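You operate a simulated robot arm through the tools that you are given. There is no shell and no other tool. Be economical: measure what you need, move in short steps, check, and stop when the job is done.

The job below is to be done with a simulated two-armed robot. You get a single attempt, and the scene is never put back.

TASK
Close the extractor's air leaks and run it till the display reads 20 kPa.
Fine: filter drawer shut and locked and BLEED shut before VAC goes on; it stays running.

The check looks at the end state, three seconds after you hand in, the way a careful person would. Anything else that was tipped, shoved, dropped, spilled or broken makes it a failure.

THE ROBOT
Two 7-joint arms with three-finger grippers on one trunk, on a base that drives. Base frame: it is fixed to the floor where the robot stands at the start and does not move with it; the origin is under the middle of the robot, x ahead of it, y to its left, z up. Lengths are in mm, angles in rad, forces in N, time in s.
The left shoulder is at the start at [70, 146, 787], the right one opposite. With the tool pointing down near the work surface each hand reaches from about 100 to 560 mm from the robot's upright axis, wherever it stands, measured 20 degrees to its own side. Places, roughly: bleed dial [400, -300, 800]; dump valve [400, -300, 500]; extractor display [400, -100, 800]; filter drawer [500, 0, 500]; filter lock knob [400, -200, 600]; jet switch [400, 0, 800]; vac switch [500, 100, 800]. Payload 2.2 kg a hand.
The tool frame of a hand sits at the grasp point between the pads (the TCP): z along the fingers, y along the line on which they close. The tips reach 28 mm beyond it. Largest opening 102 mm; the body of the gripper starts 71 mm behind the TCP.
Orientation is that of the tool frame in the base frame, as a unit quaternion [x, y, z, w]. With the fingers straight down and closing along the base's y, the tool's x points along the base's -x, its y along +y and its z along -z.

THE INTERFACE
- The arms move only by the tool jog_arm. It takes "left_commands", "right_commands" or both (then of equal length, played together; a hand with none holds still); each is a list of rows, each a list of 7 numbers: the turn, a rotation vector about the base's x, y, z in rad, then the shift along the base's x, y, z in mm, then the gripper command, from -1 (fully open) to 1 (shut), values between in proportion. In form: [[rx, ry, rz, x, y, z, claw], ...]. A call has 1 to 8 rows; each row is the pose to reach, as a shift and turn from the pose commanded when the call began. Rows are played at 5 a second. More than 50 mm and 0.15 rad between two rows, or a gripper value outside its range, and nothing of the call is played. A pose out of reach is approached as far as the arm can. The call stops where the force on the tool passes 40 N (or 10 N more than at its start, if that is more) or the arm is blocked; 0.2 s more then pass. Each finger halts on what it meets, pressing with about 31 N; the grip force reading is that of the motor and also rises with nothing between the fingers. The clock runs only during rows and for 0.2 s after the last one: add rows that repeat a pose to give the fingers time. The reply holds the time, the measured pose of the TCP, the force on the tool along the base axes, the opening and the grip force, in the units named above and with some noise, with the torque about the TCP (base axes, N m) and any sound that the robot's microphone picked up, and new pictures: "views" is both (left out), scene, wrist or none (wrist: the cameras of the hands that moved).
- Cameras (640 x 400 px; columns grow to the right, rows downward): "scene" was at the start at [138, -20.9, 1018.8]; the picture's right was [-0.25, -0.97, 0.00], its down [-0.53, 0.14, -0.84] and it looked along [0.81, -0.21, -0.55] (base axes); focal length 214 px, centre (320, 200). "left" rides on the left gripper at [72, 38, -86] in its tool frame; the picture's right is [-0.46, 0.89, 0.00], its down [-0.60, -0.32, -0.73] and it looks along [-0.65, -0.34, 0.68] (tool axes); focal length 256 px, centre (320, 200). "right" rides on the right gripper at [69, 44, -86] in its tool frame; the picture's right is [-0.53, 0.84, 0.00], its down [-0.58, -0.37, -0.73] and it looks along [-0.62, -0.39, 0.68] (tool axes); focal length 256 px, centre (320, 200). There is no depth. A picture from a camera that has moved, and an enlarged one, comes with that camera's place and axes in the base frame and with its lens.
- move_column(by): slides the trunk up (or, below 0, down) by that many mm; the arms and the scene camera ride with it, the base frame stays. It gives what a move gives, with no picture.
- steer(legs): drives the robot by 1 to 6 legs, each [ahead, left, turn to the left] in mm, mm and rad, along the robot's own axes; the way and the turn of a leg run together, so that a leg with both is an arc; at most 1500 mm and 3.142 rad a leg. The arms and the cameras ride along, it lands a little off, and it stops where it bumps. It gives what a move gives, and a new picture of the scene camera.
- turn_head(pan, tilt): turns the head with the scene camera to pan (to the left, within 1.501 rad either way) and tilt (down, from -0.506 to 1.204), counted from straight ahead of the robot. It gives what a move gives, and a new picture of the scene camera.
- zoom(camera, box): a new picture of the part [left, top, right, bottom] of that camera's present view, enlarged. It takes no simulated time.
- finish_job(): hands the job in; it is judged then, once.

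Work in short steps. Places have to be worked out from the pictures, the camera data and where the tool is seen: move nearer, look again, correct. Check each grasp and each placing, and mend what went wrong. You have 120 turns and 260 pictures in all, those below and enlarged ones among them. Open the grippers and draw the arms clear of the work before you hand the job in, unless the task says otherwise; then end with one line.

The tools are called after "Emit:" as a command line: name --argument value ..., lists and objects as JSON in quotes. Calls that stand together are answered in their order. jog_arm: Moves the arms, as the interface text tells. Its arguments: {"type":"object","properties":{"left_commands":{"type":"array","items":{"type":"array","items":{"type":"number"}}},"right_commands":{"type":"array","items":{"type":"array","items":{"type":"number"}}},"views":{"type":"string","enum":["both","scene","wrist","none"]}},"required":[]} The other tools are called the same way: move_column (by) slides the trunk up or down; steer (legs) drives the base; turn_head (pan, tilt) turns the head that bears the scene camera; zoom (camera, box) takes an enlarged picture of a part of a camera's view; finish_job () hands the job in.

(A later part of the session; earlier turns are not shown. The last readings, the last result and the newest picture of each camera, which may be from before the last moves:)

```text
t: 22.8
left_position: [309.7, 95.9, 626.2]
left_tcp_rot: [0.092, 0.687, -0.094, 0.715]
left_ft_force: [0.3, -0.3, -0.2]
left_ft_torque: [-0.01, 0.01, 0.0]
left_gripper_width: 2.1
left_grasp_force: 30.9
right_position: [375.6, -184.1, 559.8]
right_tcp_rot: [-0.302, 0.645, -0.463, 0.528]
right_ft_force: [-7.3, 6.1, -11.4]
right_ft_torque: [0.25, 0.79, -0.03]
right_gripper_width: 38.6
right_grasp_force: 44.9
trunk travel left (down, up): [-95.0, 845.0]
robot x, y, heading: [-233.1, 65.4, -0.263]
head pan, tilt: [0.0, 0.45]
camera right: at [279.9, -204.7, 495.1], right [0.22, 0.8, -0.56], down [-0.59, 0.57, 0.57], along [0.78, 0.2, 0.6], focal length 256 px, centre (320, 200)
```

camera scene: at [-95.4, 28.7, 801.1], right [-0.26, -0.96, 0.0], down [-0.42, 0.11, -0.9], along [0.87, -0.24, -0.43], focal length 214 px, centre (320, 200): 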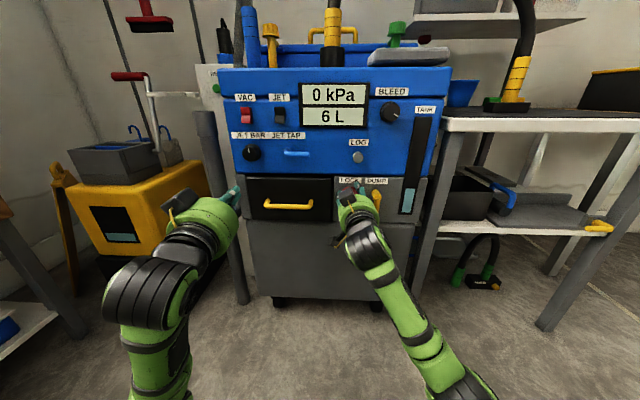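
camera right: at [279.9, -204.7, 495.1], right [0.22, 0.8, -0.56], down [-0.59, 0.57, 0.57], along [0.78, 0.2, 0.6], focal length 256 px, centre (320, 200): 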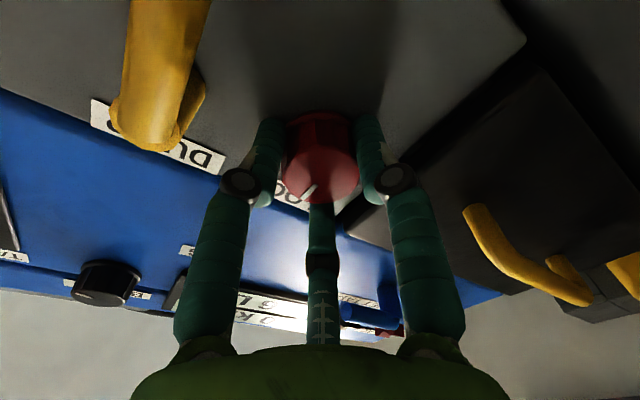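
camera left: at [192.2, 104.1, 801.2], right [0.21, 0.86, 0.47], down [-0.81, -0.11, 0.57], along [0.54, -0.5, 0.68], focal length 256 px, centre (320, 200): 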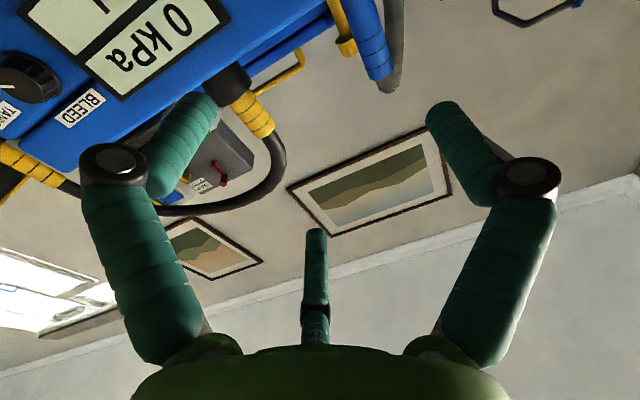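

The pointer is nearly up at the LOCK label. I turn a bit further to find the end stop.

Emit:
jog_arm --right_commands '[[-0.1, 0.027, 0, 0, 0, 0, 1], [-0.2, 0.055, 0, 0, 0, 0, 1], [-0.3, 0.082, 0, 0, 0, 0, 1], [-0.3, 0.082, 0, 0, 0, 0, 1]]' --views "wrist"

```text
t: 23.8
left_position: [310.8, 94.9, 626.0]
left_tcp_rot: [0.093, 0.687, -0.094, 0.715]
left_ft_force: [-0.1, 0.1, 0.2]
left_ft_torque: [-0.01, 0.04, 0.01]
left_gripper_width: 1.9
left_grasp_force: 31.0
right_position: [376.2, -185.7, 560.5]
right_tcp_rot: [-0.397, 0.589, -0.54, 0.451]
right_ft_force: [-3.7, 7.4, -13.8]
right_ft_torque: [1.18, -0.07, 0.02]
right_gripper_width: 38.7
right_grasp_force: 45.5
trunk travel left (down, up): [-95.0, 845.0]
robot x, y, heading: [-235.0, 62.7, -0.264]
head pan, tilt: [0.0, 0.45]
camera right: at [275.3, -222.4, 511.8], right [0.17, 0.6, -0.79], down [-0.55, 0.72, 0.43], along [0.82, 0.36, 0.45], focal length 256 px, centre (320, 200)
```

right: 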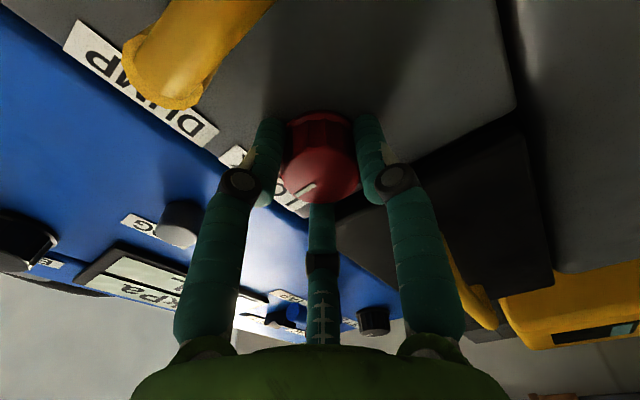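

Torque rose to 1.2 N m with slip: the end stop, a quarter turn from the start. I release and back off to check.

Emit:
jog_arm --right_commands '[[0, 0, 0, 0, 0, 0, -0.3], [0, 0, 0, 0, 0, 0, -0.3], [0, 0, 0, -19, 5.2, 0, -0.3], [0, 0, 0, -48, 13, 0, -0.3], [0, 0, 0, -82, 22, 0, -0.3], [0.13, -0.036, 0, -92, -20, 0, -0.3], [0.26, -0.072, 0, -92, -60, 0, -0.3], [0.39, -0.108, 0, -92, -100, 10, -0.3]]' --views "scene"

Emit:
zoom --camera "scene" --box '[230, 140, 430, 265]'

```text
t: 25.6
left_position: [310.4, 95.2, 626.2]
left_tcp_rot: [0.092, 0.686, -0.094, 0.715]
left_ft_force: [0.3, 0.1, 0.0]
left_ft_torque: [0.03, -0.01, -0.01]
left_gripper_width: 2.1
left_grasp_force: 31.2
right_position: [283.3, -285.2, 573.2]
right_tcp_rot: [-0.271, 0.658, -0.437, 0.55]
right_ft_force: [-0.8, 0.2, -0.7]
right_ft_torque: [-0.02, 0.02, -0.01]
right_gripper_width: 66.4
right_grasp_force: 0.1
trunk travel left (down, up): [-95.0, 845.0]
robot x, y, heading: [-233.2, 68.6, -0.269]
head pan, tilt: [0.0, 0.45]
camera scene: at [-93.7, 28.7, 800.6], right [-0.26, -0.96, 0.0], down [-0.42, 0.11, -0.9], along [0.87, -0.24, -0.44], focal length 214 px, centre (320, 200)
```

scene: 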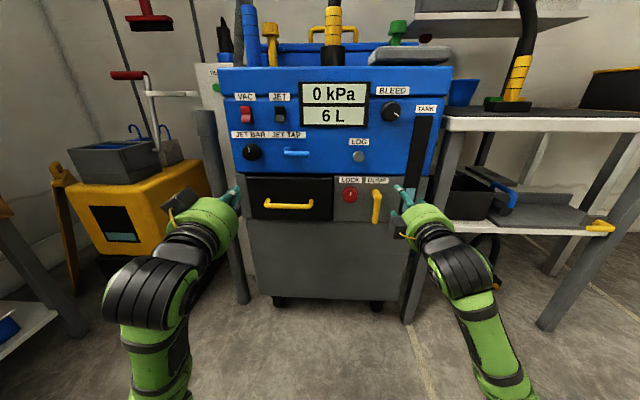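

```text
3.20 times, centred on (330, 202) of scene
camera zoom: at [-93.7, 28.7, 800.6], right [-0.26, -0.96, 0.0], down [-0.42, 0.11, -0.9], along [0.87, -0.24, -0.44], focal length 686 px, centre (288, 192)
```

zoom: 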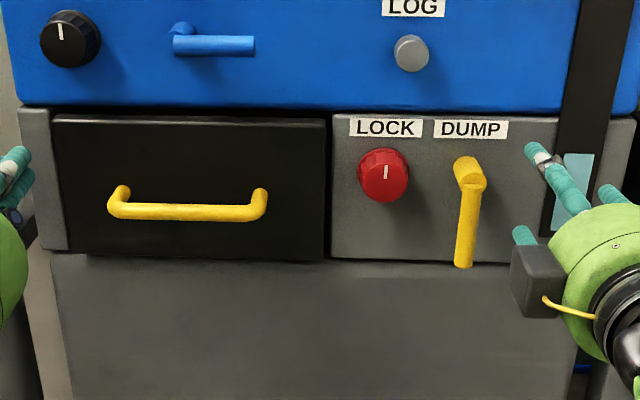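

Lock pointer is now up and drawer is flush. I pull the right hand back, undo its roll, then raise the trunk to the BLEED height.

Emit:
jog_arm --right_commands '[[0.13, -0.036, 0, -12, 3, 0, -0.3], [0.26, -0.072, 0, -24, 6.5, 0, -0.3], [0.39, -0.108, 0, -39, 10, 0, -0.3], [0.52, -0.143, 0, -39, 10, 0, -0.3], [0.65, -0.179, 0, -39, 10, 0, -0.3], [0.78, -0.215, 0, -39, 10, 0, -0.3], [0.91, -0.25, 0, -39, 10, 0, -0.3], [1.02, -0.28, 0, -39, 10, 0, -0.3]]' --views "none"

Emit:
move_column --by 195

Emit:
jog_arm --right_commands '[[0.13, -0.036, 0, 0, 0, 0, -0.3], [0.26, -0.072, 0, 0, 0, 0, -0.3], [0.39, -0.108, 0, 0, 0, 0, -0.3], [0.52, -0.143, 0, 0, 0, 0, -0.3], [0.65, -0.179, 0, 0, 0, 0, -0.3], [0.78, -0.215, 0, 0, 0, 0, -0.3]]' --views "both"

Emit:
zoom --camera "scene" --box '[330, 150, 442, 220]'

```text
t: 27.4
left_position: [310.1, 94.4, 627.1]
left_tcp_rot: [0.091, 0.686, -0.092, 0.716]
left_ft_force: [0.5, -0.6, -0.6]
left_ft_torque: [0.0, 0.01, -0.01]
left_gripper_width: 2.1
left_grasp_force: 30.9
right_position: [244.6, -276.8, 571.9]
right_tcp_rot: [0.094, 0.707, -0.094, 0.695]
right_ft_force: [0.3, 0.7, -0.3]
right_ft_torque: [0.0, 0.0, 0.0]
right_gripper_width: 66.1
right_grasp_force: 0.1
trunk travel left (down, up): [-95.0, 845.0]
robot x, y, heading: [-233.7, 63.7, -0.268]
head pan, tilt: [0.0, 0.45]
```

```text
t: 29.5
left_position: [308.4, 93.6, 820.7]
left_tcp_rot: [0.094, 0.686, -0.095, 0.715]
left_ft_force: [0.6, 0.2, -0.3]
left_ft_torque: [0.02, 0.02, 0.02]
left_gripper_width: 2.2
left_grasp_force: 30.6
right_position: [243.3, -276.6, 766.5]
right_tcp_rot: [0.093, 0.708, -0.095, 0.694]
right_ft_force: [0.0, -0.2, -0.5]
right_ft_torque: [-0.02, 0.04, 0.01]
right_gripper_width: 66.4
right_grasp_force: 0.1
trunk travel left (down, up): [-290.0, 650.0]
robot x, y, heading: [-232.6, 64.6, -0.27]
head pan, tilt: [0.0, 0.45]
```

```text
t: 30.9
left_position: [309.6, 95.2, 821.1]
left_tcp_rot: [0.093, 0.686, -0.094, 0.715]
left_ft_force: [0.3, 0.3, 0.3]
left_ft_torque: [-0.04, 0.01, 0.01]
left_gripper_width: 2.1
left_grasp_force: 31.2
right_position: [242.5, -281.7, 765.1]
right_tcp_rot: [0.355, 0.617, 0.175, 0.68]
right_ft_force: [-0.2, 0.2, 0.2]
right_ft_torque: [0.01, 0.02, 0.0]
right_gripper_width: 66.0
right_grasp_force: 0.1
trunk travel left (down, up): [-290.0, 650.0]
robot x, y, heading: [-232.4, 63.8, -0.266]
head pan, tilt: [0.0, 0.45]
camera scene: at [-93.8, 28.5, 995.6], right [-0.26, -0.96, 0.0], down [-0.42, 0.11, -0.9], along [0.87, -0.24, -0.44], focal length 214 px, centre (320, 200)
camera right: at [180.6, -182.9, 748.7], right [0.07, 0.22, 0.97], down [-0.88, -0.45, 0.16], along [0.47, -0.87, 0.16], focal length 256 px, centre (320, 200)
```

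scene: 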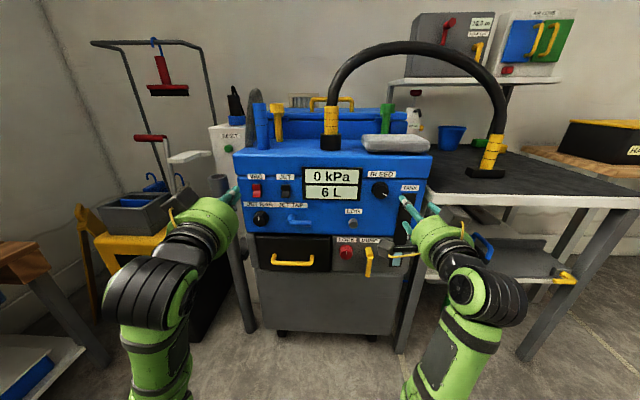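
right: 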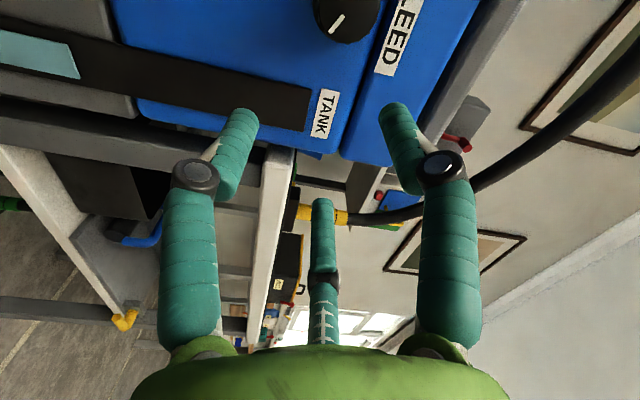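

```text
5.71 times, centred on (386, 185) of scene
camera zoom: at [-93.8, 28.5, 995.6], right [-0.26, -0.96, 0.0], down [-0.42, 0.11, -0.9], along [0.87, -0.24, -0.44], focal length 1226 px, centre (-57, 286)
```

zoom: 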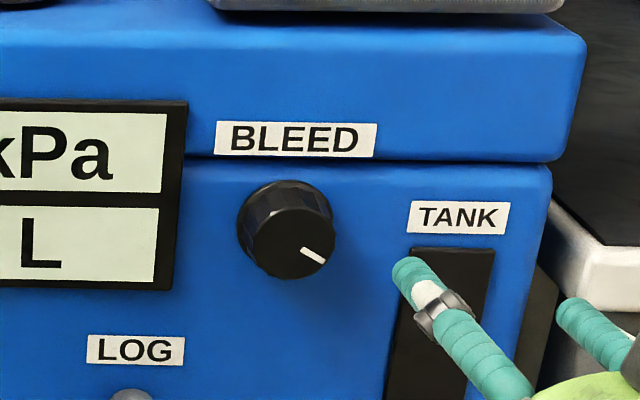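

BLEED knob face is about ahead 413, left -158, z 770; its pointer is at 4 o'clock, while LOCK and JET BAR rest at 12, so shut is most likely counter-clockwise to 12. I line up in front of it.

Emit:
jog_arm --right_commands '[[0, 0, 0, 13, 48, 5, -0.3], [0, 0, 0, 40, 41, 5, -0.3], [0, 0, 0, 68, 33, 5, -0.3]]' --views "wrist"

Emit:
zoom --camera "scene" --box '[330, 150, 442, 220]'

```text
t: 31.9
left_position: [310.6, 95.1, 822.0]
left_tcp_rot: [0.092, 0.687, -0.093, 0.715]
left_ft_force: [0.1, 0.1, 0.4]
left_ft_torque: [0.0, 0.01, -0.03]
left_gripper_width: 2.0
left_grasp_force: 30.6
right_position: [308.0, -270.7, 767.8]
right_tcp_rot: [0.348, 0.619, 0.144, 0.689]
right_ft_force: [-0.4, 0.8, 0.2]
right_ft_torque: [0.01, -0.02, 0.02]
right_gripper_width: 66.2
right_grasp_force: 0.1
trunk travel left (down, up): [-290.0, 650.0]
robot x, y, heading: [-233.7, 62.6, -0.264]
head pan, tilt: [0.0, 0.45]
stopped in row 3 (right hand): the arm was blocked; the commanded pose is now the measured one
camera right: at [249.9, -169.3, 746.3], right [0.09, 0.27, 0.96], down [-0.89, -0.4, 0.2], along [0.44, -0.88, 0.2], focal length 256 px, centre (320, 200)
```

right: 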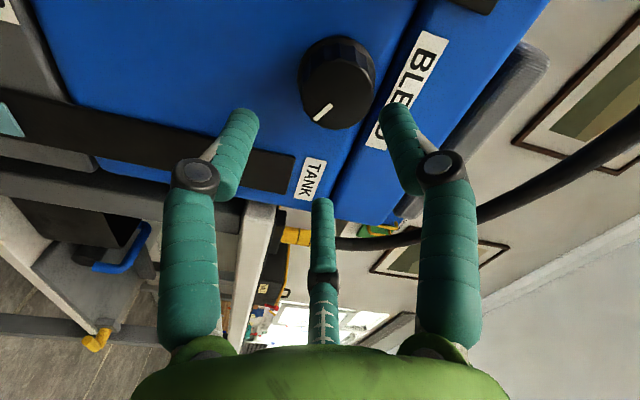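

```text
5.71 times, centred on (386, 185) of scene
camera zoom: at [-93.8, 28.6, 995.6], right [-0.26, -0.96, 0.0], down [-0.42, 0.11, -0.9], along [0.87, -0.24, -0.44], focal length 1226 px, centre (-57, 286)
```

zoom: 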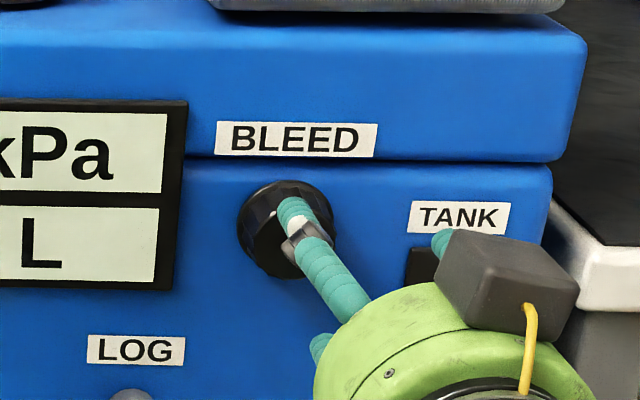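

The wrist apparently reached a joint limit at that roll (no contact force). I back up slightly, take out about 0.4 rad of roll and centre on the knob.

Emit:
jog_arm --right_commands '[[0, 0, 0.01, -24, 6.5, 1, -0.3], [-0.13, 0.036, 0.02, -22, 14, 2, -0.3], [-0.26, 0.072, 0.03, -18, 27, 2, -0.3], [-0.39, 0.108, 0.04, -18, 27, 2, -0.3], [-0.39, 0.108, 0.04, 0, 22, 2, -0.3]]' --views "both"

Emit:
zoom --camera "scene" --box '[330, 150, 442, 220]'

```text
t: 33.1
left_position: [308.7, 95.6, 819.6]
left_tcp_rot: [0.093, 0.686, -0.094, 0.715]
left_ft_force: [-0.3, -0.4, 0.3]
left_ft_torque: [0.01, 0.0, -0.02]
left_gripper_width: 2.2
left_grasp_force: 30.7
right_position: [310.3, -246.4, 768.8]
right_tcp_rot: [0.203, 0.679, 0.018, 0.706]
right_ft_force: [-0.5, 0.3, -0.6]
right_ft_torque: [0.0, 0.0, 0.02]
right_gripper_width: 66.3
right_grasp_force: 0.1
trunk travel left (down, up): [-290.0, 650.0]
robot x, y, heading: [-232.7, 65.4, -0.263]
head pan, tilt: [0.0, 0.45]
camera scene: at [-93.6, 28.7, 995.6], right [-0.26, -0.96, 0.0], down [-0.42, 0.11, -0.9], along [0.87, -0.24, -0.44], focal length 214 px, centre (320, 200)
camera right: at [243.2, -163.8, 718.9], right [0.17, 0.61, 0.77], down [-0.84, -0.32, 0.44], along [0.51, -0.72, 0.46], focal length 256 px, centre (320, 200)
```

scene: 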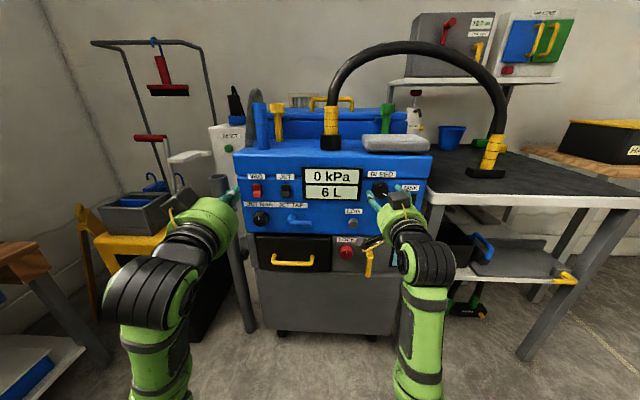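
right: 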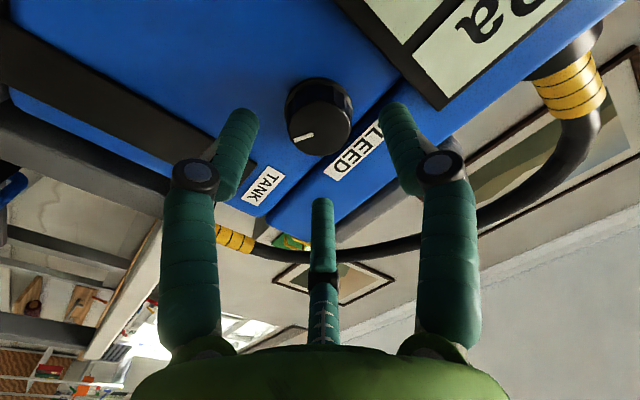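

```text
5.71 times, centred on (386, 185) of scene
camera zoom: at [-93.6, 28.7, 995.6], right [-0.26, -0.96, 0.0], down [-0.42, 0.11, -0.9], along [0.87, -0.24, -0.44], focal length 1226 px, centre (-57, 286)
```

zoom: 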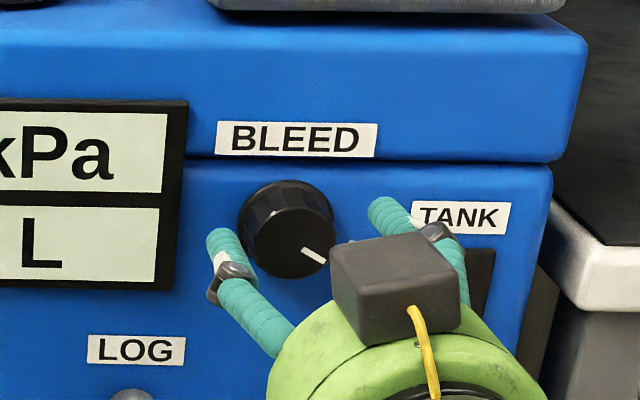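

Wrist triangulation confirms knob centre at left -156, z 769: aligned. I advance 38 mm and grip.

Emit:
jog_arm --right_commands '[[0, 0, 0, 12, -3.3, 0, -0.3], [0, 0, 0, 24, -6.6, 0, -0.3], [0, 0, 0, 36.7, -10, 0, -0.3], [0, 0, 0, 36.7, -10, 0, 0.2], [0, 0, 0, 36.7, -10, 0, 1], [0, 0, 0, 36.7, -10, 0, 1]]' --views "wrist"

```text
t: 34.5
left_position: [308.9, 94.9, 820.9]
left_tcp_rot: [0.094, 0.686, -0.095, 0.715]
left_ft_force: [0.2, 0.4, -0.2]
left_ft_torque: [-0.01, 0.0, 0.02]
left_gripper_width: 2.3
left_grasp_force: 30.4
right_position: [343.6, -258.5, 769.8]
right_tcp_rot: [0.205, 0.676, 0.016, 0.707]
right_ft_force: [7.2, -8.4, 11.3]
right_ft_torque: [0.07, 0.23, -0.91]
right_gripper_width: 38.3
right_grasp_force: 45.6
trunk travel left (down, up): [-290.0, 650.0]
robot x, y, heading: [-235.8, 68.4, -0.267]
head pan, tilt: [0.0, 0.45]
camera right: at [279.4, -175.2, 719.3], right [0.17, 0.61, 0.77], down [-0.85, -0.31, 0.43], along [0.51, -0.73, 0.47], focal length 256 px, centre (320, 200)
```

right: 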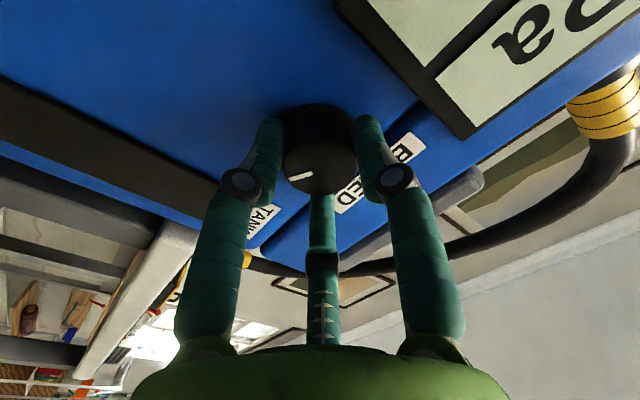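

Gripped (38 mm). I turn counter-clockwise on the spot.

Emit:
jog_arm --right_commands '[[-0.12, 0.033, 0, 0, 0, 0, 1], [-0.24, 0.065, 0, 0, 0, 0, 1], [-0.36, 0.098, 0, 0, 0, 0, 1], [-0.48, 0.131, 0, 0, 0, 0, 1], [-0.6, 0.164, 0, 0, 0, 0, 1], [-0.72, 0.196, 0, 0, 0, 0, 1], [-0.84, 0.229, 0, 0, 0, 0, 1]]' --views "wrist"

```text
t: 36.1
left_position: [308.8, 94.8, 822.3]
left_tcp_rot: [0.093, 0.685, -0.094, 0.716]
left_ft_force: [-1.4, -0.1, 1.0]
left_ft_torque: [-0.04, -0.03, 0.03]
left_gripper_width: 1.8
left_grasp_force: 31.3
right_position: [345.0, -258.8, 769.0]
right_tcp_rot: [-0.098, 0.7, -0.284, 0.648]
right_ft_force: [15.1, -13.3, 18.4]
right_ft_torque: [0.02, 0.01, -0.43]
right_gripper_width: 38.5
right_grasp_force: 45.2
trunk travel left (down, up): [-290.0, 650.0]
robot x, y, heading: [-232.4, 65.8, -0.266]
head pan, tilt: [0.0, 0.45]
camera right: at [262.4, -234.8, 689.2], right [0.27, 0.96, 0.01], down [-0.71, 0.19, 0.68], along [0.65, -0.19, 0.73], focal length 256 px, centre (320, 200)
```

right: 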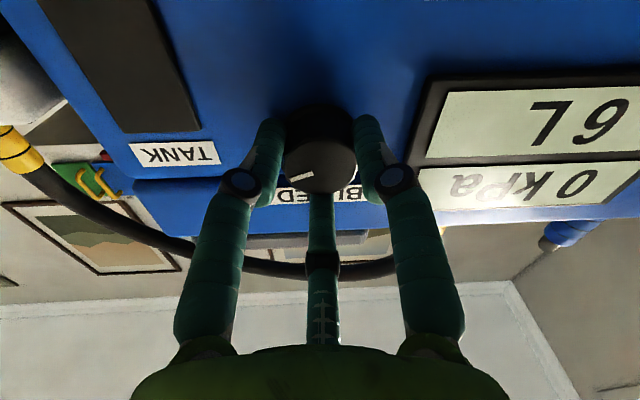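

It turns easily. I continue, easing 1 mm along the side force.

Emit:
jog_arm --right_commands '[[-0.12, 0.033, 0, 0.5, -0.5, 1, 1], [-0.24, 0.065, 0, 0.5, -1, 1.5, 1], [-0.36, 0.098, 0, 0.5, -1, 1.5, 1], [-0.48, 0.131, 0, 0.5, -1, 1.5, 1], [-0.6, 0.164, 0, 0.5, -1, 1.5, 1], [-0.72, 0.196, 0, 0.5, -1, 1.5, 1], [-0.84, 0.229, 0, 0.5, -1, 1.5, 1]]' --views "wrist"

```text
t: 37.7
left_position: [309.1, 94.2, 823.1]
left_tcp_rot: [0.093, 0.686, -0.093, 0.716]
left_ft_force: [0.4, 0.3, -0.6]
left_ft_torque: [0.03, 0.02, -0.02]
left_gripper_width: 1.9
left_grasp_force: 30.7
right_position: [345.5, -258.6, 769.8]
right_tcp_rot: [-0.384, 0.593, -0.531, 0.468]
right_ft_force: [-4.1, -7.3, 6.9]
right_ft_torque: [0.28, 0.87, -0.66]
right_gripper_width: 38.3
right_grasp_force: 44.9
trunk travel left (down, up): [-290.0, 650.0]
robot x, y, heading: [-232.4, 66.5, -0.264]
head pan, tilt: [0.0, 0.45]
camera right: at [245.6, -295.6, 717.8], right [0.18, 0.63, -0.76], down [-0.57, 0.7, 0.44], along [0.81, 0.35, 0.48], focal length 256 px, centre (320, 200)
```

right: 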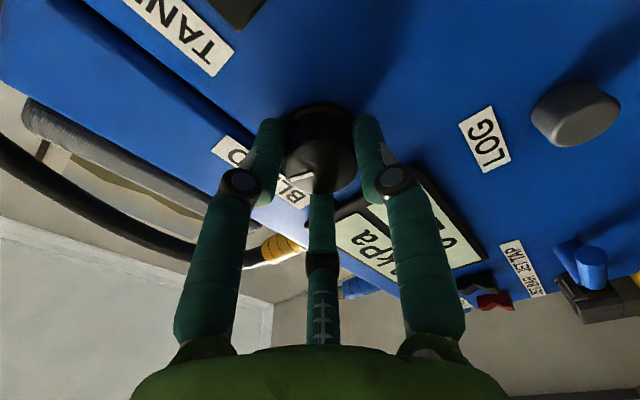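

The pointer seems near 12 o'clock now (it even moved ahead of the jaws). I release, back off and look.

Emit:
jog_arm --right_commands '[[0, 0, 0, 0, 0, 0, -0.3], [0, 0, 0, 0, 0, 0, -0.3], [0, 0, 0, -24, 6.5, 0, -0.3], [0, 0, 0, -60, 16, 0, -0.3], [0.13, -0.036, 0, -72, 0, 0, -0.3], [0.26, -0.072, 0, -72, -40, -20, -0.3], [0.39, -0.108, 0, -72, -60, -50, -0.3]]' --views "scene"

Emit:
zoom --camera "scene" --box '[330, 150, 442, 220]'

```text
t: 39.3
left_position: [309.7, 94.3, 821.1]
left_tcp_rot: [0.092, 0.686, -0.094, 0.715]
left_ft_force: [0.0, 0.6, -0.4]
left_ft_torque: [0.02, -0.03, 0.01]
left_gripper_width: 2.4
left_grasp_force: 31.1
right_position: [274.1, -317.4, 717.2]
right_tcp_rot: [-0.257, 0.657, -0.425, 0.567]
right_ft_force: [0.3, 0.0, -0.7]
right_ft_torque: [0.01, 0.0, -0.01]
right_gripper_width: 66.4
right_grasp_force: 0.0
trunk travel left (down, up): [-290.0, 650.0]
robot x, y, heading: [-231.2, 63.7, -0.266]
head pan, tilt: [0.0, 0.45]
camera scene: at [-93.7, 28.5, 995.7], right [-0.26, -0.96, 0.0], down [-0.42, 0.11, -0.9], along [0.87, -0.24, -0.44], focal length 214 px, centre (320, 200)
```

scene: 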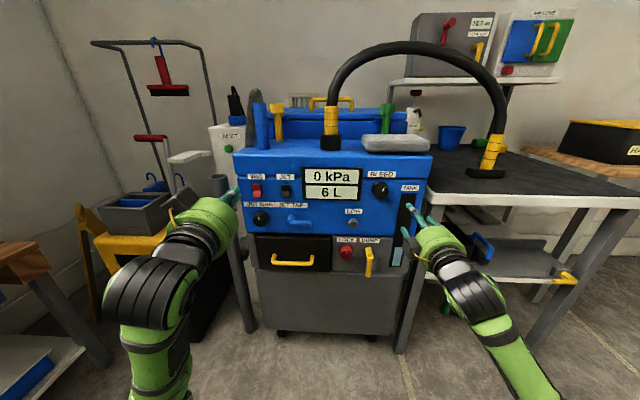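

```text
5.71 times, centred on (386, 185) of scene
camera zoom: at [-93.7, 28.5, 995.7], right [-0.26, -0.96, 0.0], down [-0.42, 0.11, -0.9], along [0.87, -0.24, -0.44], focal length 1226 px, centre (-57, 286)
```

zoom: 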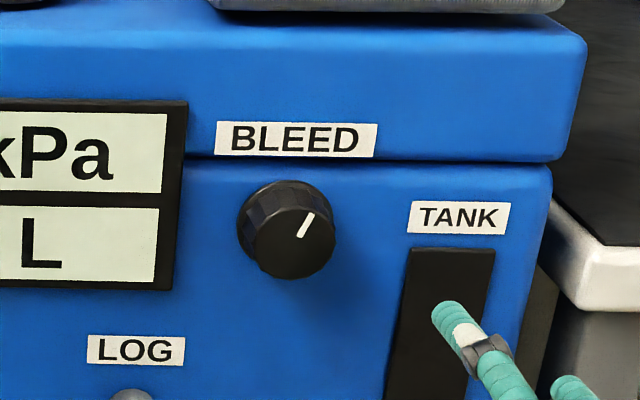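

Pointer is at ~1 o'clock, about 0.45 rad short. I unroll the wrist and regrip for the remaining turn.

Emit:
jog_arm --right_commands '[[0.13, -0.036, 0, -8, 5, 10, -0.3], [0.26, -0.072, 0, -8, 15, 25, -0.3], [0.39, -0.108, 0, -5, 30, 45, -0.3], [0.52, -0.143, 0, 0, 50, 52.6, -0.3], [0.65, -0.179, 0, 15, 68, 52.6, -0.3], [0.78, -0.215, 0, 28, 70.6, 52.6, -0.3], [0.78, -0.215, 0, 28, 70.6, 52.6, -0.3]]' --views "wrist"

```text
t: 40.9
left_position: [310.0, 94.5, 820.4]
left_tcp_rot: [0.092, 0.687, -0.093, 0.715]
left_ft_force: [-0.5, 0.5, -0.4]
left_ft_torque: [-0.01, 0.03, 0.02]
left_gripper_width: 2.1
left_grasp_force: 31.2
right_position: [301.2, -245.8, 771.5]
right_tcp_rot: [0.022, 0.707, -0.168, 0.687]
right_ft_force: [0.3, -1.0, -0.4]
right_ft_torque: [0.03, 0.03, 0.02]
right_gripper_width: 66.5
right_grasp_force: 0.0
trunk travel left (down, up): [-290.0, 650.0]
robot x, y, heading: [-234.2, 61.8, -0.266]
head pan, tilt: [0.0, 0.45]
camera right: at [225.8, -195.8, 696.8], right [0.25, 0.9, 0.35], down [-0.77, -0.03, 0.64], along [0.59, -0.43, 0.69], focal length 256 px, centre (320, 200)
```

right: 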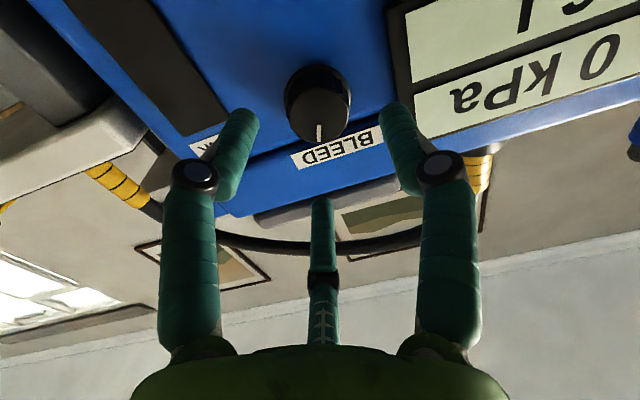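

Aligned again. I advance 45 mm, grip and turn about 0.5 rad counter-clockwise.

Emit:
jog_arm --right_commands '[[0, 0, 0, 14, -4, 0, -0.3], [0, 0, 0, 29, -8, 0, -0.3], [0, 0, 0, 44, -12, -1, -0.3], [0, 0, 0, 44, -12, -1, 0.2], [0, 0, 0, 44, -12, -1, 1], [0, 0, 0, 44, -12, -1, 1]]' --views "wrist"

Emit:
jog_arm --right_commands '[[-0.12, 0.033, 0, 0, 0, 0, 1], [-0.24, 0.065, 0, 0, 0, 0, 1], [-0.36, 0.098, 0, 0, 0, 0, 1], [-0.48, 0.131, 0, 0, 0, 0, 1], [-0.48, 0.131, 0, 0, 0, 0, 1]]' --views "wrist"

```text
t: 42.3
left_position: [309.0, 95.1, 821.5]
left_tcp_rot: [0.093, 0.686, -0.094, 0.715]
left_ft_force: [1.1, -0.3, 0.2]
left_ft_torque: [0.0, 0.01, 0.02]
left_gripper_width: 2.0
left_grasp_force: 30.8
right_position: [345.1, -259.3, 771.0]
right_tcp_rot: [0.022, 0.707, -0.169, 0.686]
right_ft_force: [0.3, 2.0, -0.3]
right_ft_torque: [0.08, 0.23, -0.88]
right_gripper_width: 41.1
right_grasp_force: 45.0
trunk travel left (down, up): [-290.0, 650.0]
robot x, y, heading: [-234.4, 61.8, -0.268]
head pan, tilt: [0.0, 0.45]
camera right: at [270.3, -209.0, 696.3], right [0.25, 0.9, 0.35], down [-0.77, -0.03, 0.64], along [0.59, -0.43, 0.69], focal length 256 px, centre (320, 200)
```

right: 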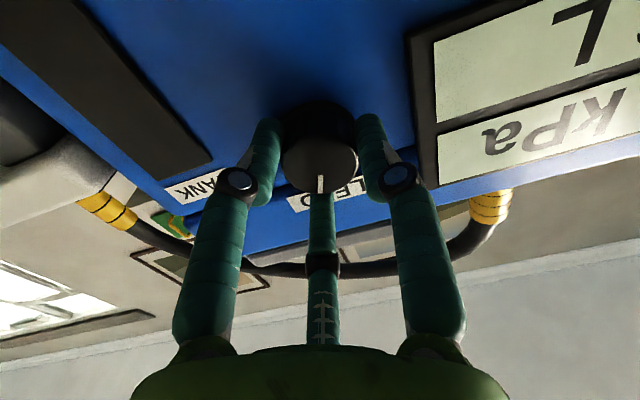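

```text
t: 43.5
left_position: [309.7, 93.5, 821.2]
left_tcp_rot: [0.093, 0.686, -0.094, 0.715]
left_ft_force: [0.1, 0.1, 0.6]
left_ft_torque: [0.0, -0.02, 0.02]
left_gripper_width: 2.1
left_grasp_force: 30.6
right_position: [345.8, -258.2, 770.2]
right_tcp_rot: [-0.155, 0.691, -0.331, 0.623]
right_ft_force: [-8.2, 3.7, -10.8]
right_ft_torque: [0.54, -0.27, -0.41]
right_gripper_width: 38.6
right_grasp_force: 44.6
trunk travel left (down, up): [-290.0, 650.0]
robot x, y, heading: [-233.5, 63.6, -0.263]
head pan, tilt: [0.0, 0.45]
camera right: at [259.4, -247.5, 690.5], right [0.26, 0.95, -0.14], down [-0.68, 0.29, 0.68], along [0.69, -0.08, 0.72], focal length 256 px, centre (320, 200)
```

right: 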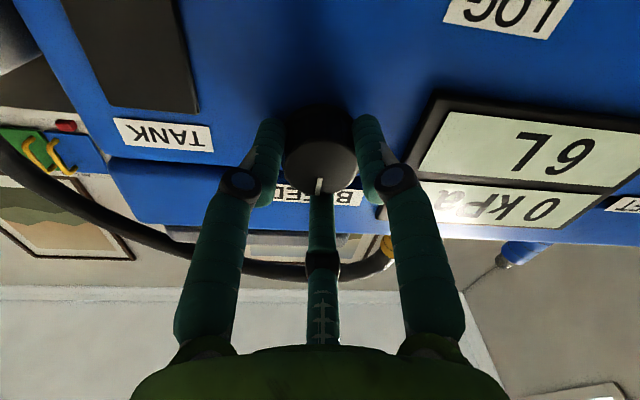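

Resisting torque is starting (~0.6). I turn 0.25 rad more to be sure it is at the stop.

Emit:
jog_arm --right_commands '[[-0.08, 0.022, 0, 0, 0, 0, 1], [-0.16, 0.044, 0, 0, 0, 0, 1], [-0.24, 0.065, 0, 0, 0, 0, 1], [-0.24, 0.065, 0, 0, 0, 0, 1]]' --views "none"

Emit:
jog_arm --right_commands '[[0, 0, 0, 0, 0, 0, -0.3], [0, 0, 0, 0, 0, 0, -0.3], [0, 0, 0, -24, 6.5, 0, -0.3], [0, 0, 0, -60, 16, 0, -0.3], [0.13, -0.036, 0, -72, 0, 0, -0.3], [0.26, -0.072, 0, -72, -40, -20, -0.3], [0.39, -0.108, 0, -72, -60, -50, -0.3]]' --views "none"

Emit:
zoom --camera "scene" --box '[330, 150, 442, 220]'

```text
t: 44.5
left_position: [310.7, 95.2, 820.2]
left_tcp_rot: [0.093, 0.687, -0.093, 0.715]
left_ft_force: [-0.2, 0.7, 0.7]
left_ft_torque: [-0.03, 0.0, -0.03]
left_gripper_width: 2.2
left_grasp_force: 30.7
right_position: [346.4, -259.2, 770.5]
right_tcp_rot: [-0.237, 0.666, -0.407, 0.579]
right_ft_force: [-6.9, 4.4, -13.1]
right_ft_torque: [1.15, 0.15, -0.43]
right_gripper_width: 39.1
right_grasp_force: 45.0
trunk travel left (down, up): [-290.0, 650.0]
robot x, y, heading: [-230.2, 65.8, -0.261]
head pan, tilt: [0.0, 0.45]
```

```text
t: 46.1
left_position: [309.3, 96.0, 820.9]
left_tcp_rot: [0.093, 0.687, -0.094, 0.715]
left_ft_force: [0.4, 0.0, 0.3]
left_ft_torque: [-0.03, -0.03, -0.02]
left_gripper_width: 1.8
left_grasp_force: 30.8
right_position: [271.9, -317.4, 723.4]
right_tcp_rot: [-0.097, 0.699, -0.283, 0.65]
right_ft_force: [0.4, 0.1, 0.1]
right_ft_torque: [0.02, -0.01, -0.03]
right_gripper_width: 66.1
right_grasp_force: 0.0
trunk travel left (down, up): [-290.0, 650.0]
robot x, y, heading: [-233.5, 66.5, -0.262]
head pan, tilt: [0.0, 0.45]
```

```text
5.71 times, centred on (386, 185) of scene
camera zoom: at [-93.7, 28.5, 995.7], right [-0.26, -0.96, 0.0], down [-0.42, 0.11, -0.9], along [0.87, -0.24, -0.44], focal length 1226 px, centre (-57, 286)
```

zoom: 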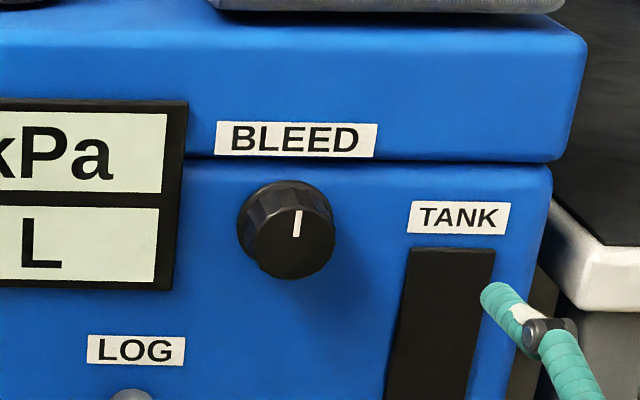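

BLEED is at its stop, pointer up, like LOCK. Now I look at the VAC switch and recheck lock/drawer.

Emit:
zoom --camera "scene" --box '[225, 160, 305, 210]'

Emit:
zoom --camera "scene" --box '[240, 200, 400, 300]'

```text
8.00 times, centred on (265, 185) of scene
camera zoom: at [-93.7, 28.5, 995.7], right [-0.26, -0.96, 0.0], down [-0.42, 0.11, -0.9], along [0.87, -0.24, -0.44], focal length 1716 px, centre (760, 320)
```

zoom: 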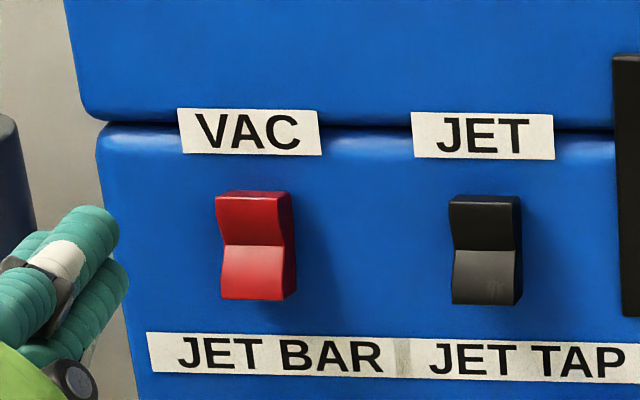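

```text
4.00 times, centred on (320, 250) of scene
camera zoom: at [-93.7, 28.5, 995.7], right [-0.26, -0.96, 0.0], down [-0.42, 0.11, -0.9], along [0.87, -0.24, -0.44], focal length 858 px, centre (320, 0)
```

zoom: 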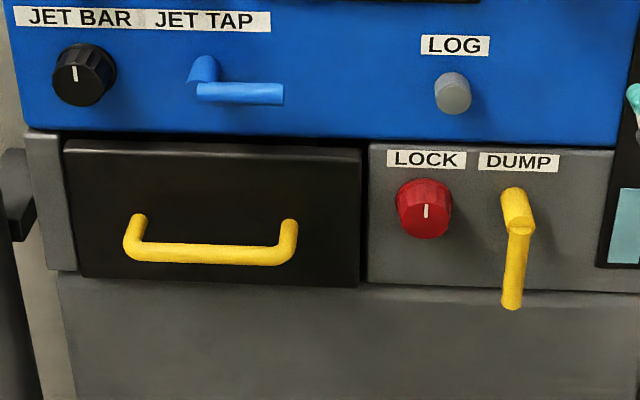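

LOCK up, drawer flush. VAC rocker centre is ~ahead 437, left 174, z 765; off looks like top proud, so I press the upper half. First I bring the left fist level and in front at z ~779.

Emit:
jog_arm --left_commands '[[0.006, 0.022, 0, 20, -5, -20, 1], [0.012, 0.045, 0, 50, -13.5, -42, 1], [0.012, 0.045, 0, 82, -22, -42, 1], [0.012, 0.045, 0, 106, -29, -42, 1]]' --views "both"

Emit:
zoom --camera "scene" --box '[225, 160, 305, 210]'

```text
t: 47.1
left_position: [418.2, 65.1, 778.7]
left_tcp_rot: [0.096, 0.703, -0.092, 0.699]
left_ft_force: [-0.4, -0.1, -0.3]
left_ft_torque: [0.02, 0.0, 0.0]
left_gripper_width: 2.1
left_grasp_force: 31.5
right_position: [272.9, -316.9, 724.3]
right_tcp_rot: [-0.099, 0.699, -0.283, 0.649]
right_ft_force: [0.1, -0.9, 0.5]
right_ft_torque: [0.02, -0.01, 0.01]
right_gripper_width: 66.6
right_grasp_force: 0.2
trunk travel left (down, up): [-290.0, 650.0]
robot x, y, heading: [-234.4, 62.9, -0.266]
head pan, tilt: [0.0, 0.45]
camera scene: at [-93.7, 28.7, 995.6], right [-0.26, -0.96, 0.0], down [-0.42, 0.11, -0.9], along [0.87, -0.24, -0.44], focal length 214 px, centre (320, 200)
camera left: at [344.8, 125.8, 707.4], right [0.23, 0.85, 0.47], down [-0.79, -0.12, 0.61], along [0.57, -0.51, 0.64], focal length 256 px, centre (320, 200)
```

scene: 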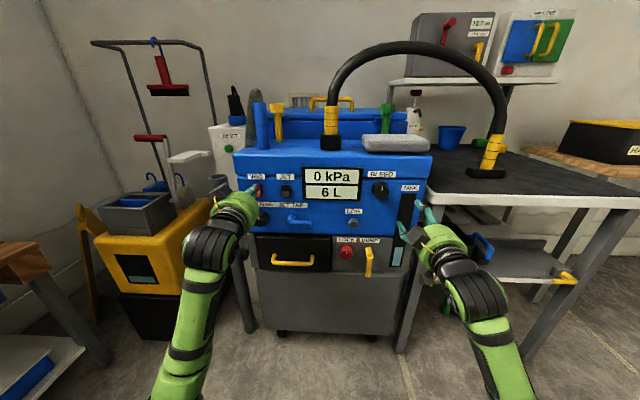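
left: 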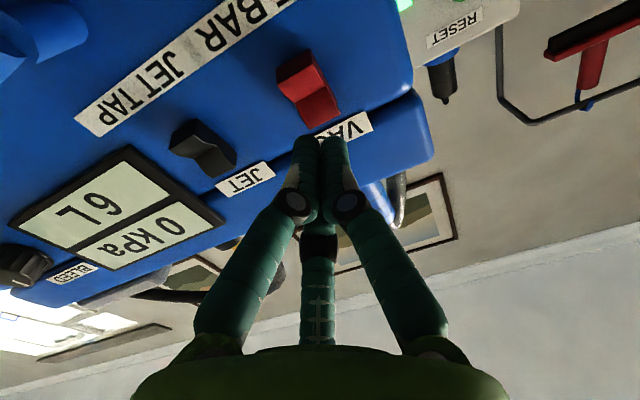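

```text
8.00 times, centred on (265, 185) of scene
camera zoom: at [-93.7, 28.7, 995.6], right [-0.26, -0.96, 0.0], down [-0.42, 0.11, -0.9], along [0.87, -0.24, -0.44], focal length 1716 px, centre (760, 320)
```

zoom: 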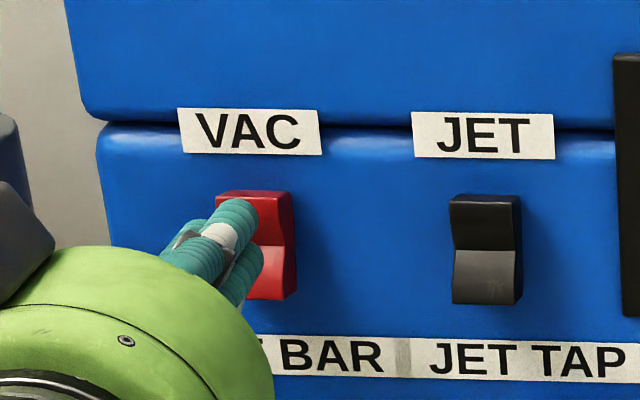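

The fist is in front of the upper half. I push forward in small steps.

Emit:
jog_arm --left_commands '[[0, 0, 0, 8, -1.7, 2, 1], [0, 0, 0, 14, -3.4, 2, 1], [0, 0, 0, 19, -4.7, 2, 1], [0, 0, 0, 24, -6, 2, 1]]' --views "both"

Emit:
zoom --camera "scene" --box '[225, 160, 305, 210]'

```text
t: 48.1
left_position: [438.8, 60.5, 781.6]
left_tcp_rot: [0.095, 0.702, -0.092, 0.699]
left_ft_force: [1.2, 0.5, 0.0]
left_ft_torque: [0.0, -0.02, -0.02]
left_gripper_width: 2.0
left_grasp_force: 30.5
right_position: [272.5, -317.4, 723.2]
right_tcp_rot: [-0.098, 0.699, -0.284, 0.649]
right_ft_force: [0.3, 0.0, -0.3]
right_ft_torque: [0.04, 0.03, -0.02]
right_gripper_width: 66.4
right_grasp_force: 0.0
trunk travel left (down, up): [-290.0, 650.0]
robot x, y, heading: [-234.3, 65.7, -0.262]
head pan, tilt: [0.0, 0.45]
camera scene: at [-93.7, 28.7, 995.6], right [-0.26, -0.96, 0.0], down [-0.42, 0.11, -0.9], along [0.87, -0.24, -0.44], focal length 214 px, centre (320, 200)
camera left: at [366.5, 120.0, 709.8], right [0.23, 0.85, 0.47], down [-0.79, -0.12, 0.61], along [0.57, -0.51, 0.64], focal length 256 px, centre (320, 200)
```

scene: 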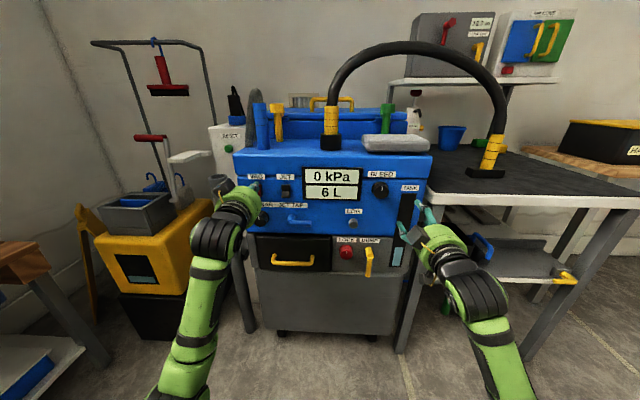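
left: 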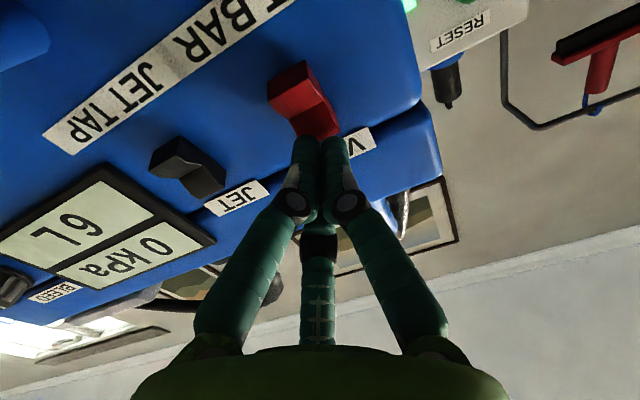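

```text
8.00 times, centred on (265, 185) of scene
camera zoom: at [-93.7, 28.7, 995.6], right [-0.26, -0.96, 0.0], down [-0.42, 0.11, -0.9], along [0.87, -0.24, -0.44], focal length 1716 px, centre (760, 320)
```

zoom: 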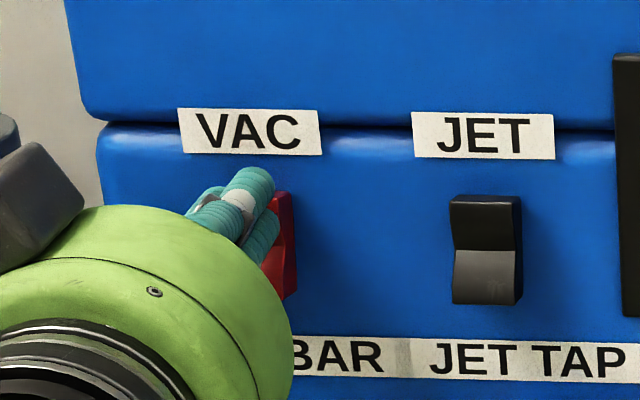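

No contact yet (tips ~436). I go on in 3 mm steps.

Emit:
jog_arm --left_commands '[[0, 0, 0, 3, -0.8, 0, 1], [0, 0, 0, 6, -1.6, 0, 1], [0, 0, 0, 9, -2.4, 0, 1], [0, 0, 0, 12, -3.2, 0, 1]]' --views "both"

```text
t: 49.0
left_position: [443.2, 58.9, 783.1]
left_tcp_rot: [0.094, 0.702, -0.092, 0.699]
left_ft_force: [-16.5, 5.7, 0.3]
left_ft_torque: [0.06, 0.27, -0.12]
left_gripper_width: 1.9
left_grasp_force: 31.1
right_position: [269.9, -315.9, 725.7]
right_tcp_rot: [-0.098, 0.698, -0.284, 0.65]
right_ft_force: [0.8, -0.3, 0.5]
right_ft_torque: [0.01, -0.03, 0.0]
right_gripper_width: 66.2
right_grasp_force: 0.0
trunk travel left (down, up): [-290.0, 650.0]
robot x, y, heading: [-233.0, 66.8, -0.262]
head pan, tilt: [0.0, 0.45]
stopped in row 4 (left hand): the force on the tool passed its limit at 44 N (the readings are from after the stop); the commanded pose is now the measured one
camera scene: at [-97.0, 30.0, 996.1], right [-0.26, -0.97, 0.0], down [-0.42, 0.11, -0.9], along [0.87, -0.24, -0.43], focal length 214 px, centre (320, 200)
camera left: at [371.2, 119.3, 711.4], right [0.23, 0.85, 0.47], down [-0.79, -0.12, 0.61], along [0.57, -0.51, 0.64], focal length 256 px, centre (320, 200)
```

scene: 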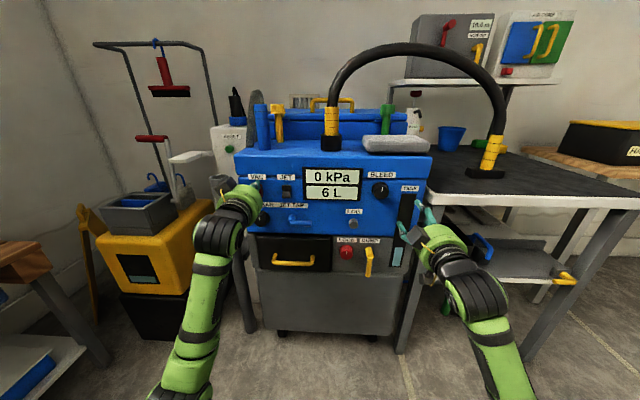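
left: 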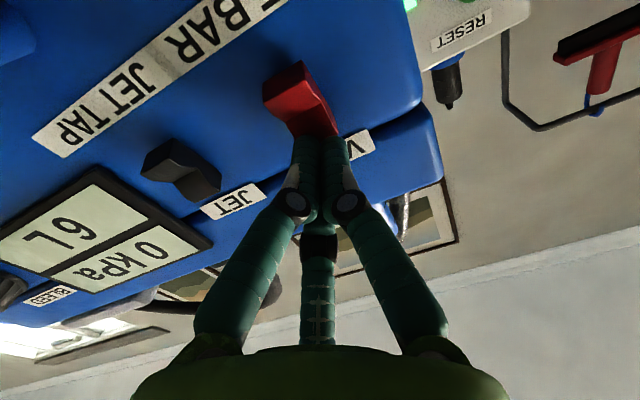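

Contact of 44 N but the display still reads 0 with no sound. I back off and look at the rocker.

Emit:
jog_arm --left_commands '[[0, 0, 0, -20, 5, 0, 1], [0, 0, 0, -50, 13, 0, 1], [0, 0, 0, -60, 55, 20, 1]]' --views "none"

Emit:
zoom --camera "scene" --box '[225, 160, 305, 210]'

Emit:
zoom --camera "left" --box '[100, 0, 420, 200]'

```text
t: 49.8
left_position: [387.7, 112.6, 802.0]
left_tcp_rot: [0.095, 0.704, -0.092, 0.697]
left_ft_force: [-0.4, 0.7, 0.5]
left_ft_torque: [-0.04, 0.01, -0.02]
left_gripper_width: 2.3
left_grasp_force: 31.1
right_position: [272.0, -316.3, 724.5]
right_tcp_rot: [-0.099, 0.699, -0.283, 0.649]
right_ft_force: [-0.7, 0.6, 0.1]
right_ft_torque: [-0.06, 0.0, -0.01]
right_gripper_width: 66.1
right_grasp_force: 0.1
trunk travel left (down, up): [-290.0, 650.0]
robot x, y, heading: [-233.0, 68.9, -0.263]
head pan, tilt: [0.0, 0.45]
```

```text
8.00 times, centred on (265, 185) of scene
camera zoom: at [-94.4, 29.3, 995.7], right [-0.26, -0.97, 0.0], down [-0.42, 0.11, -0.9], along [0.87, -0.24, -0.43], focal length 1716 px, centre (760, 320)
```

zoom: 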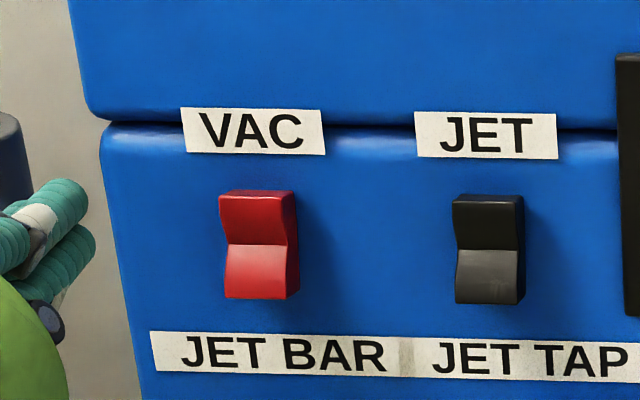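

```text
2.00 times, centred on (260, 100) of left
camera zoom: at [314.7, 172.8, 730.4], right [0.24, 0.85, 0.47], down [-0.78, -0.12, 0.61], along [0.57, -0.51, 0.64], focal length 512 px, centre (440, 400)
```

zoom: 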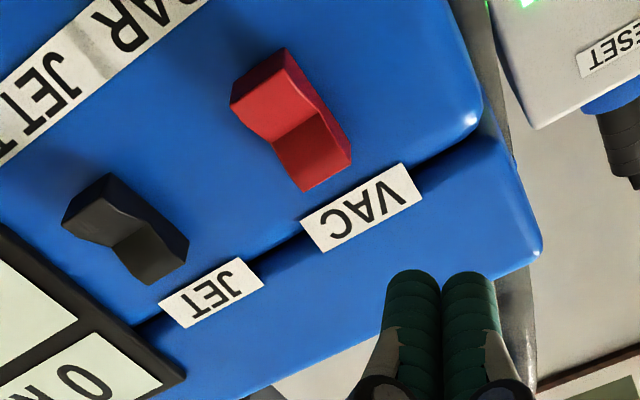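

The edge geometry shows the lower end standing ~10 mm proud on both VAC and JET (top already in), so ON is pressing the bottom half. I line up at z ~756 and press there.

Emit:
jog_arm --left_commands '[[0, 0, 0, 0, -20, -20, 1], [0, 0, 0, 5, -40, -46, 1], [0, 0, 0, 26, -46, -46, 1]]' --views "wrist"

Emit:
zoom --camera "scene" --box '[225, 160, 305, 210]'

```text
t: 50.6
left_position: [410.8, 65.8, 755.1]
left_tcp_rot: [0.095, 0.704, -0.092, 0.698]
left_ft_force: [0.2, -0.6, 0.4]
left_ft_torque: [-0.02, -0.02, 0.0]
left_gripper_width: 2.1
left_grasp_force: 30.6
right_position: [272.6, -318.1, 723.8]
right_tcp_rot: [-0.1, 0.699, -0.283, 0.649]
right_ft_force: [-0.2, 0.0, -0.2]
right_ft_torque: [0.0, -0.01, -0.02]
right_gripper_width: 66.4
right_grasp_force: 0.1
trunk travel left (down, up): [-290.0, 650.0]
robot x, y, heading: [-233.2, 66.3, -0.266]
head pan, tilt: [0.0, 0.45]
camera left: at [338.9, 126.9, 684.3], right [0.24, 0.85, 0.47], down [-0.78, -0.12, 0.61], along [0.57, -0.51, 0.64], focal length 256 px, centre (320, 200)
```

left: 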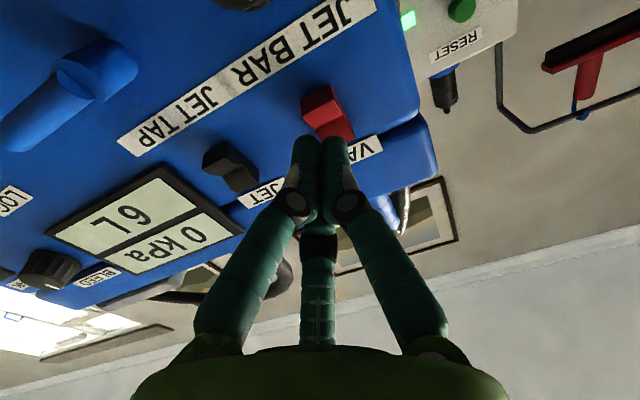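

```text
8.00 times, centred on (265, 185) of scene
camera zoom: at [-94.2, 29.0, 995.6], right [-0.26, -0.97, 0.0], down [-0.42, 0.11, -0.9], along [0.87, -0.24, -0.44], focal length 1716 px, centre (760, 320)
```

zoom: 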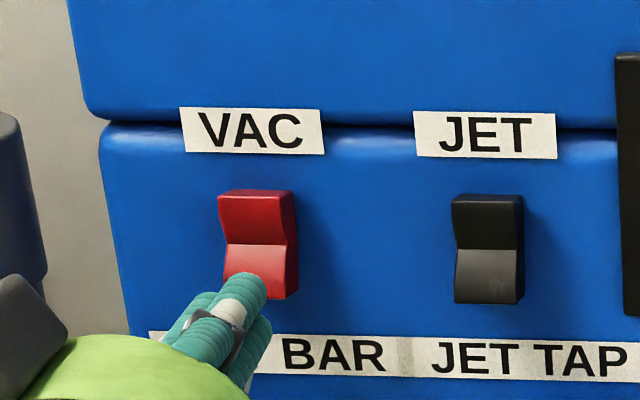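

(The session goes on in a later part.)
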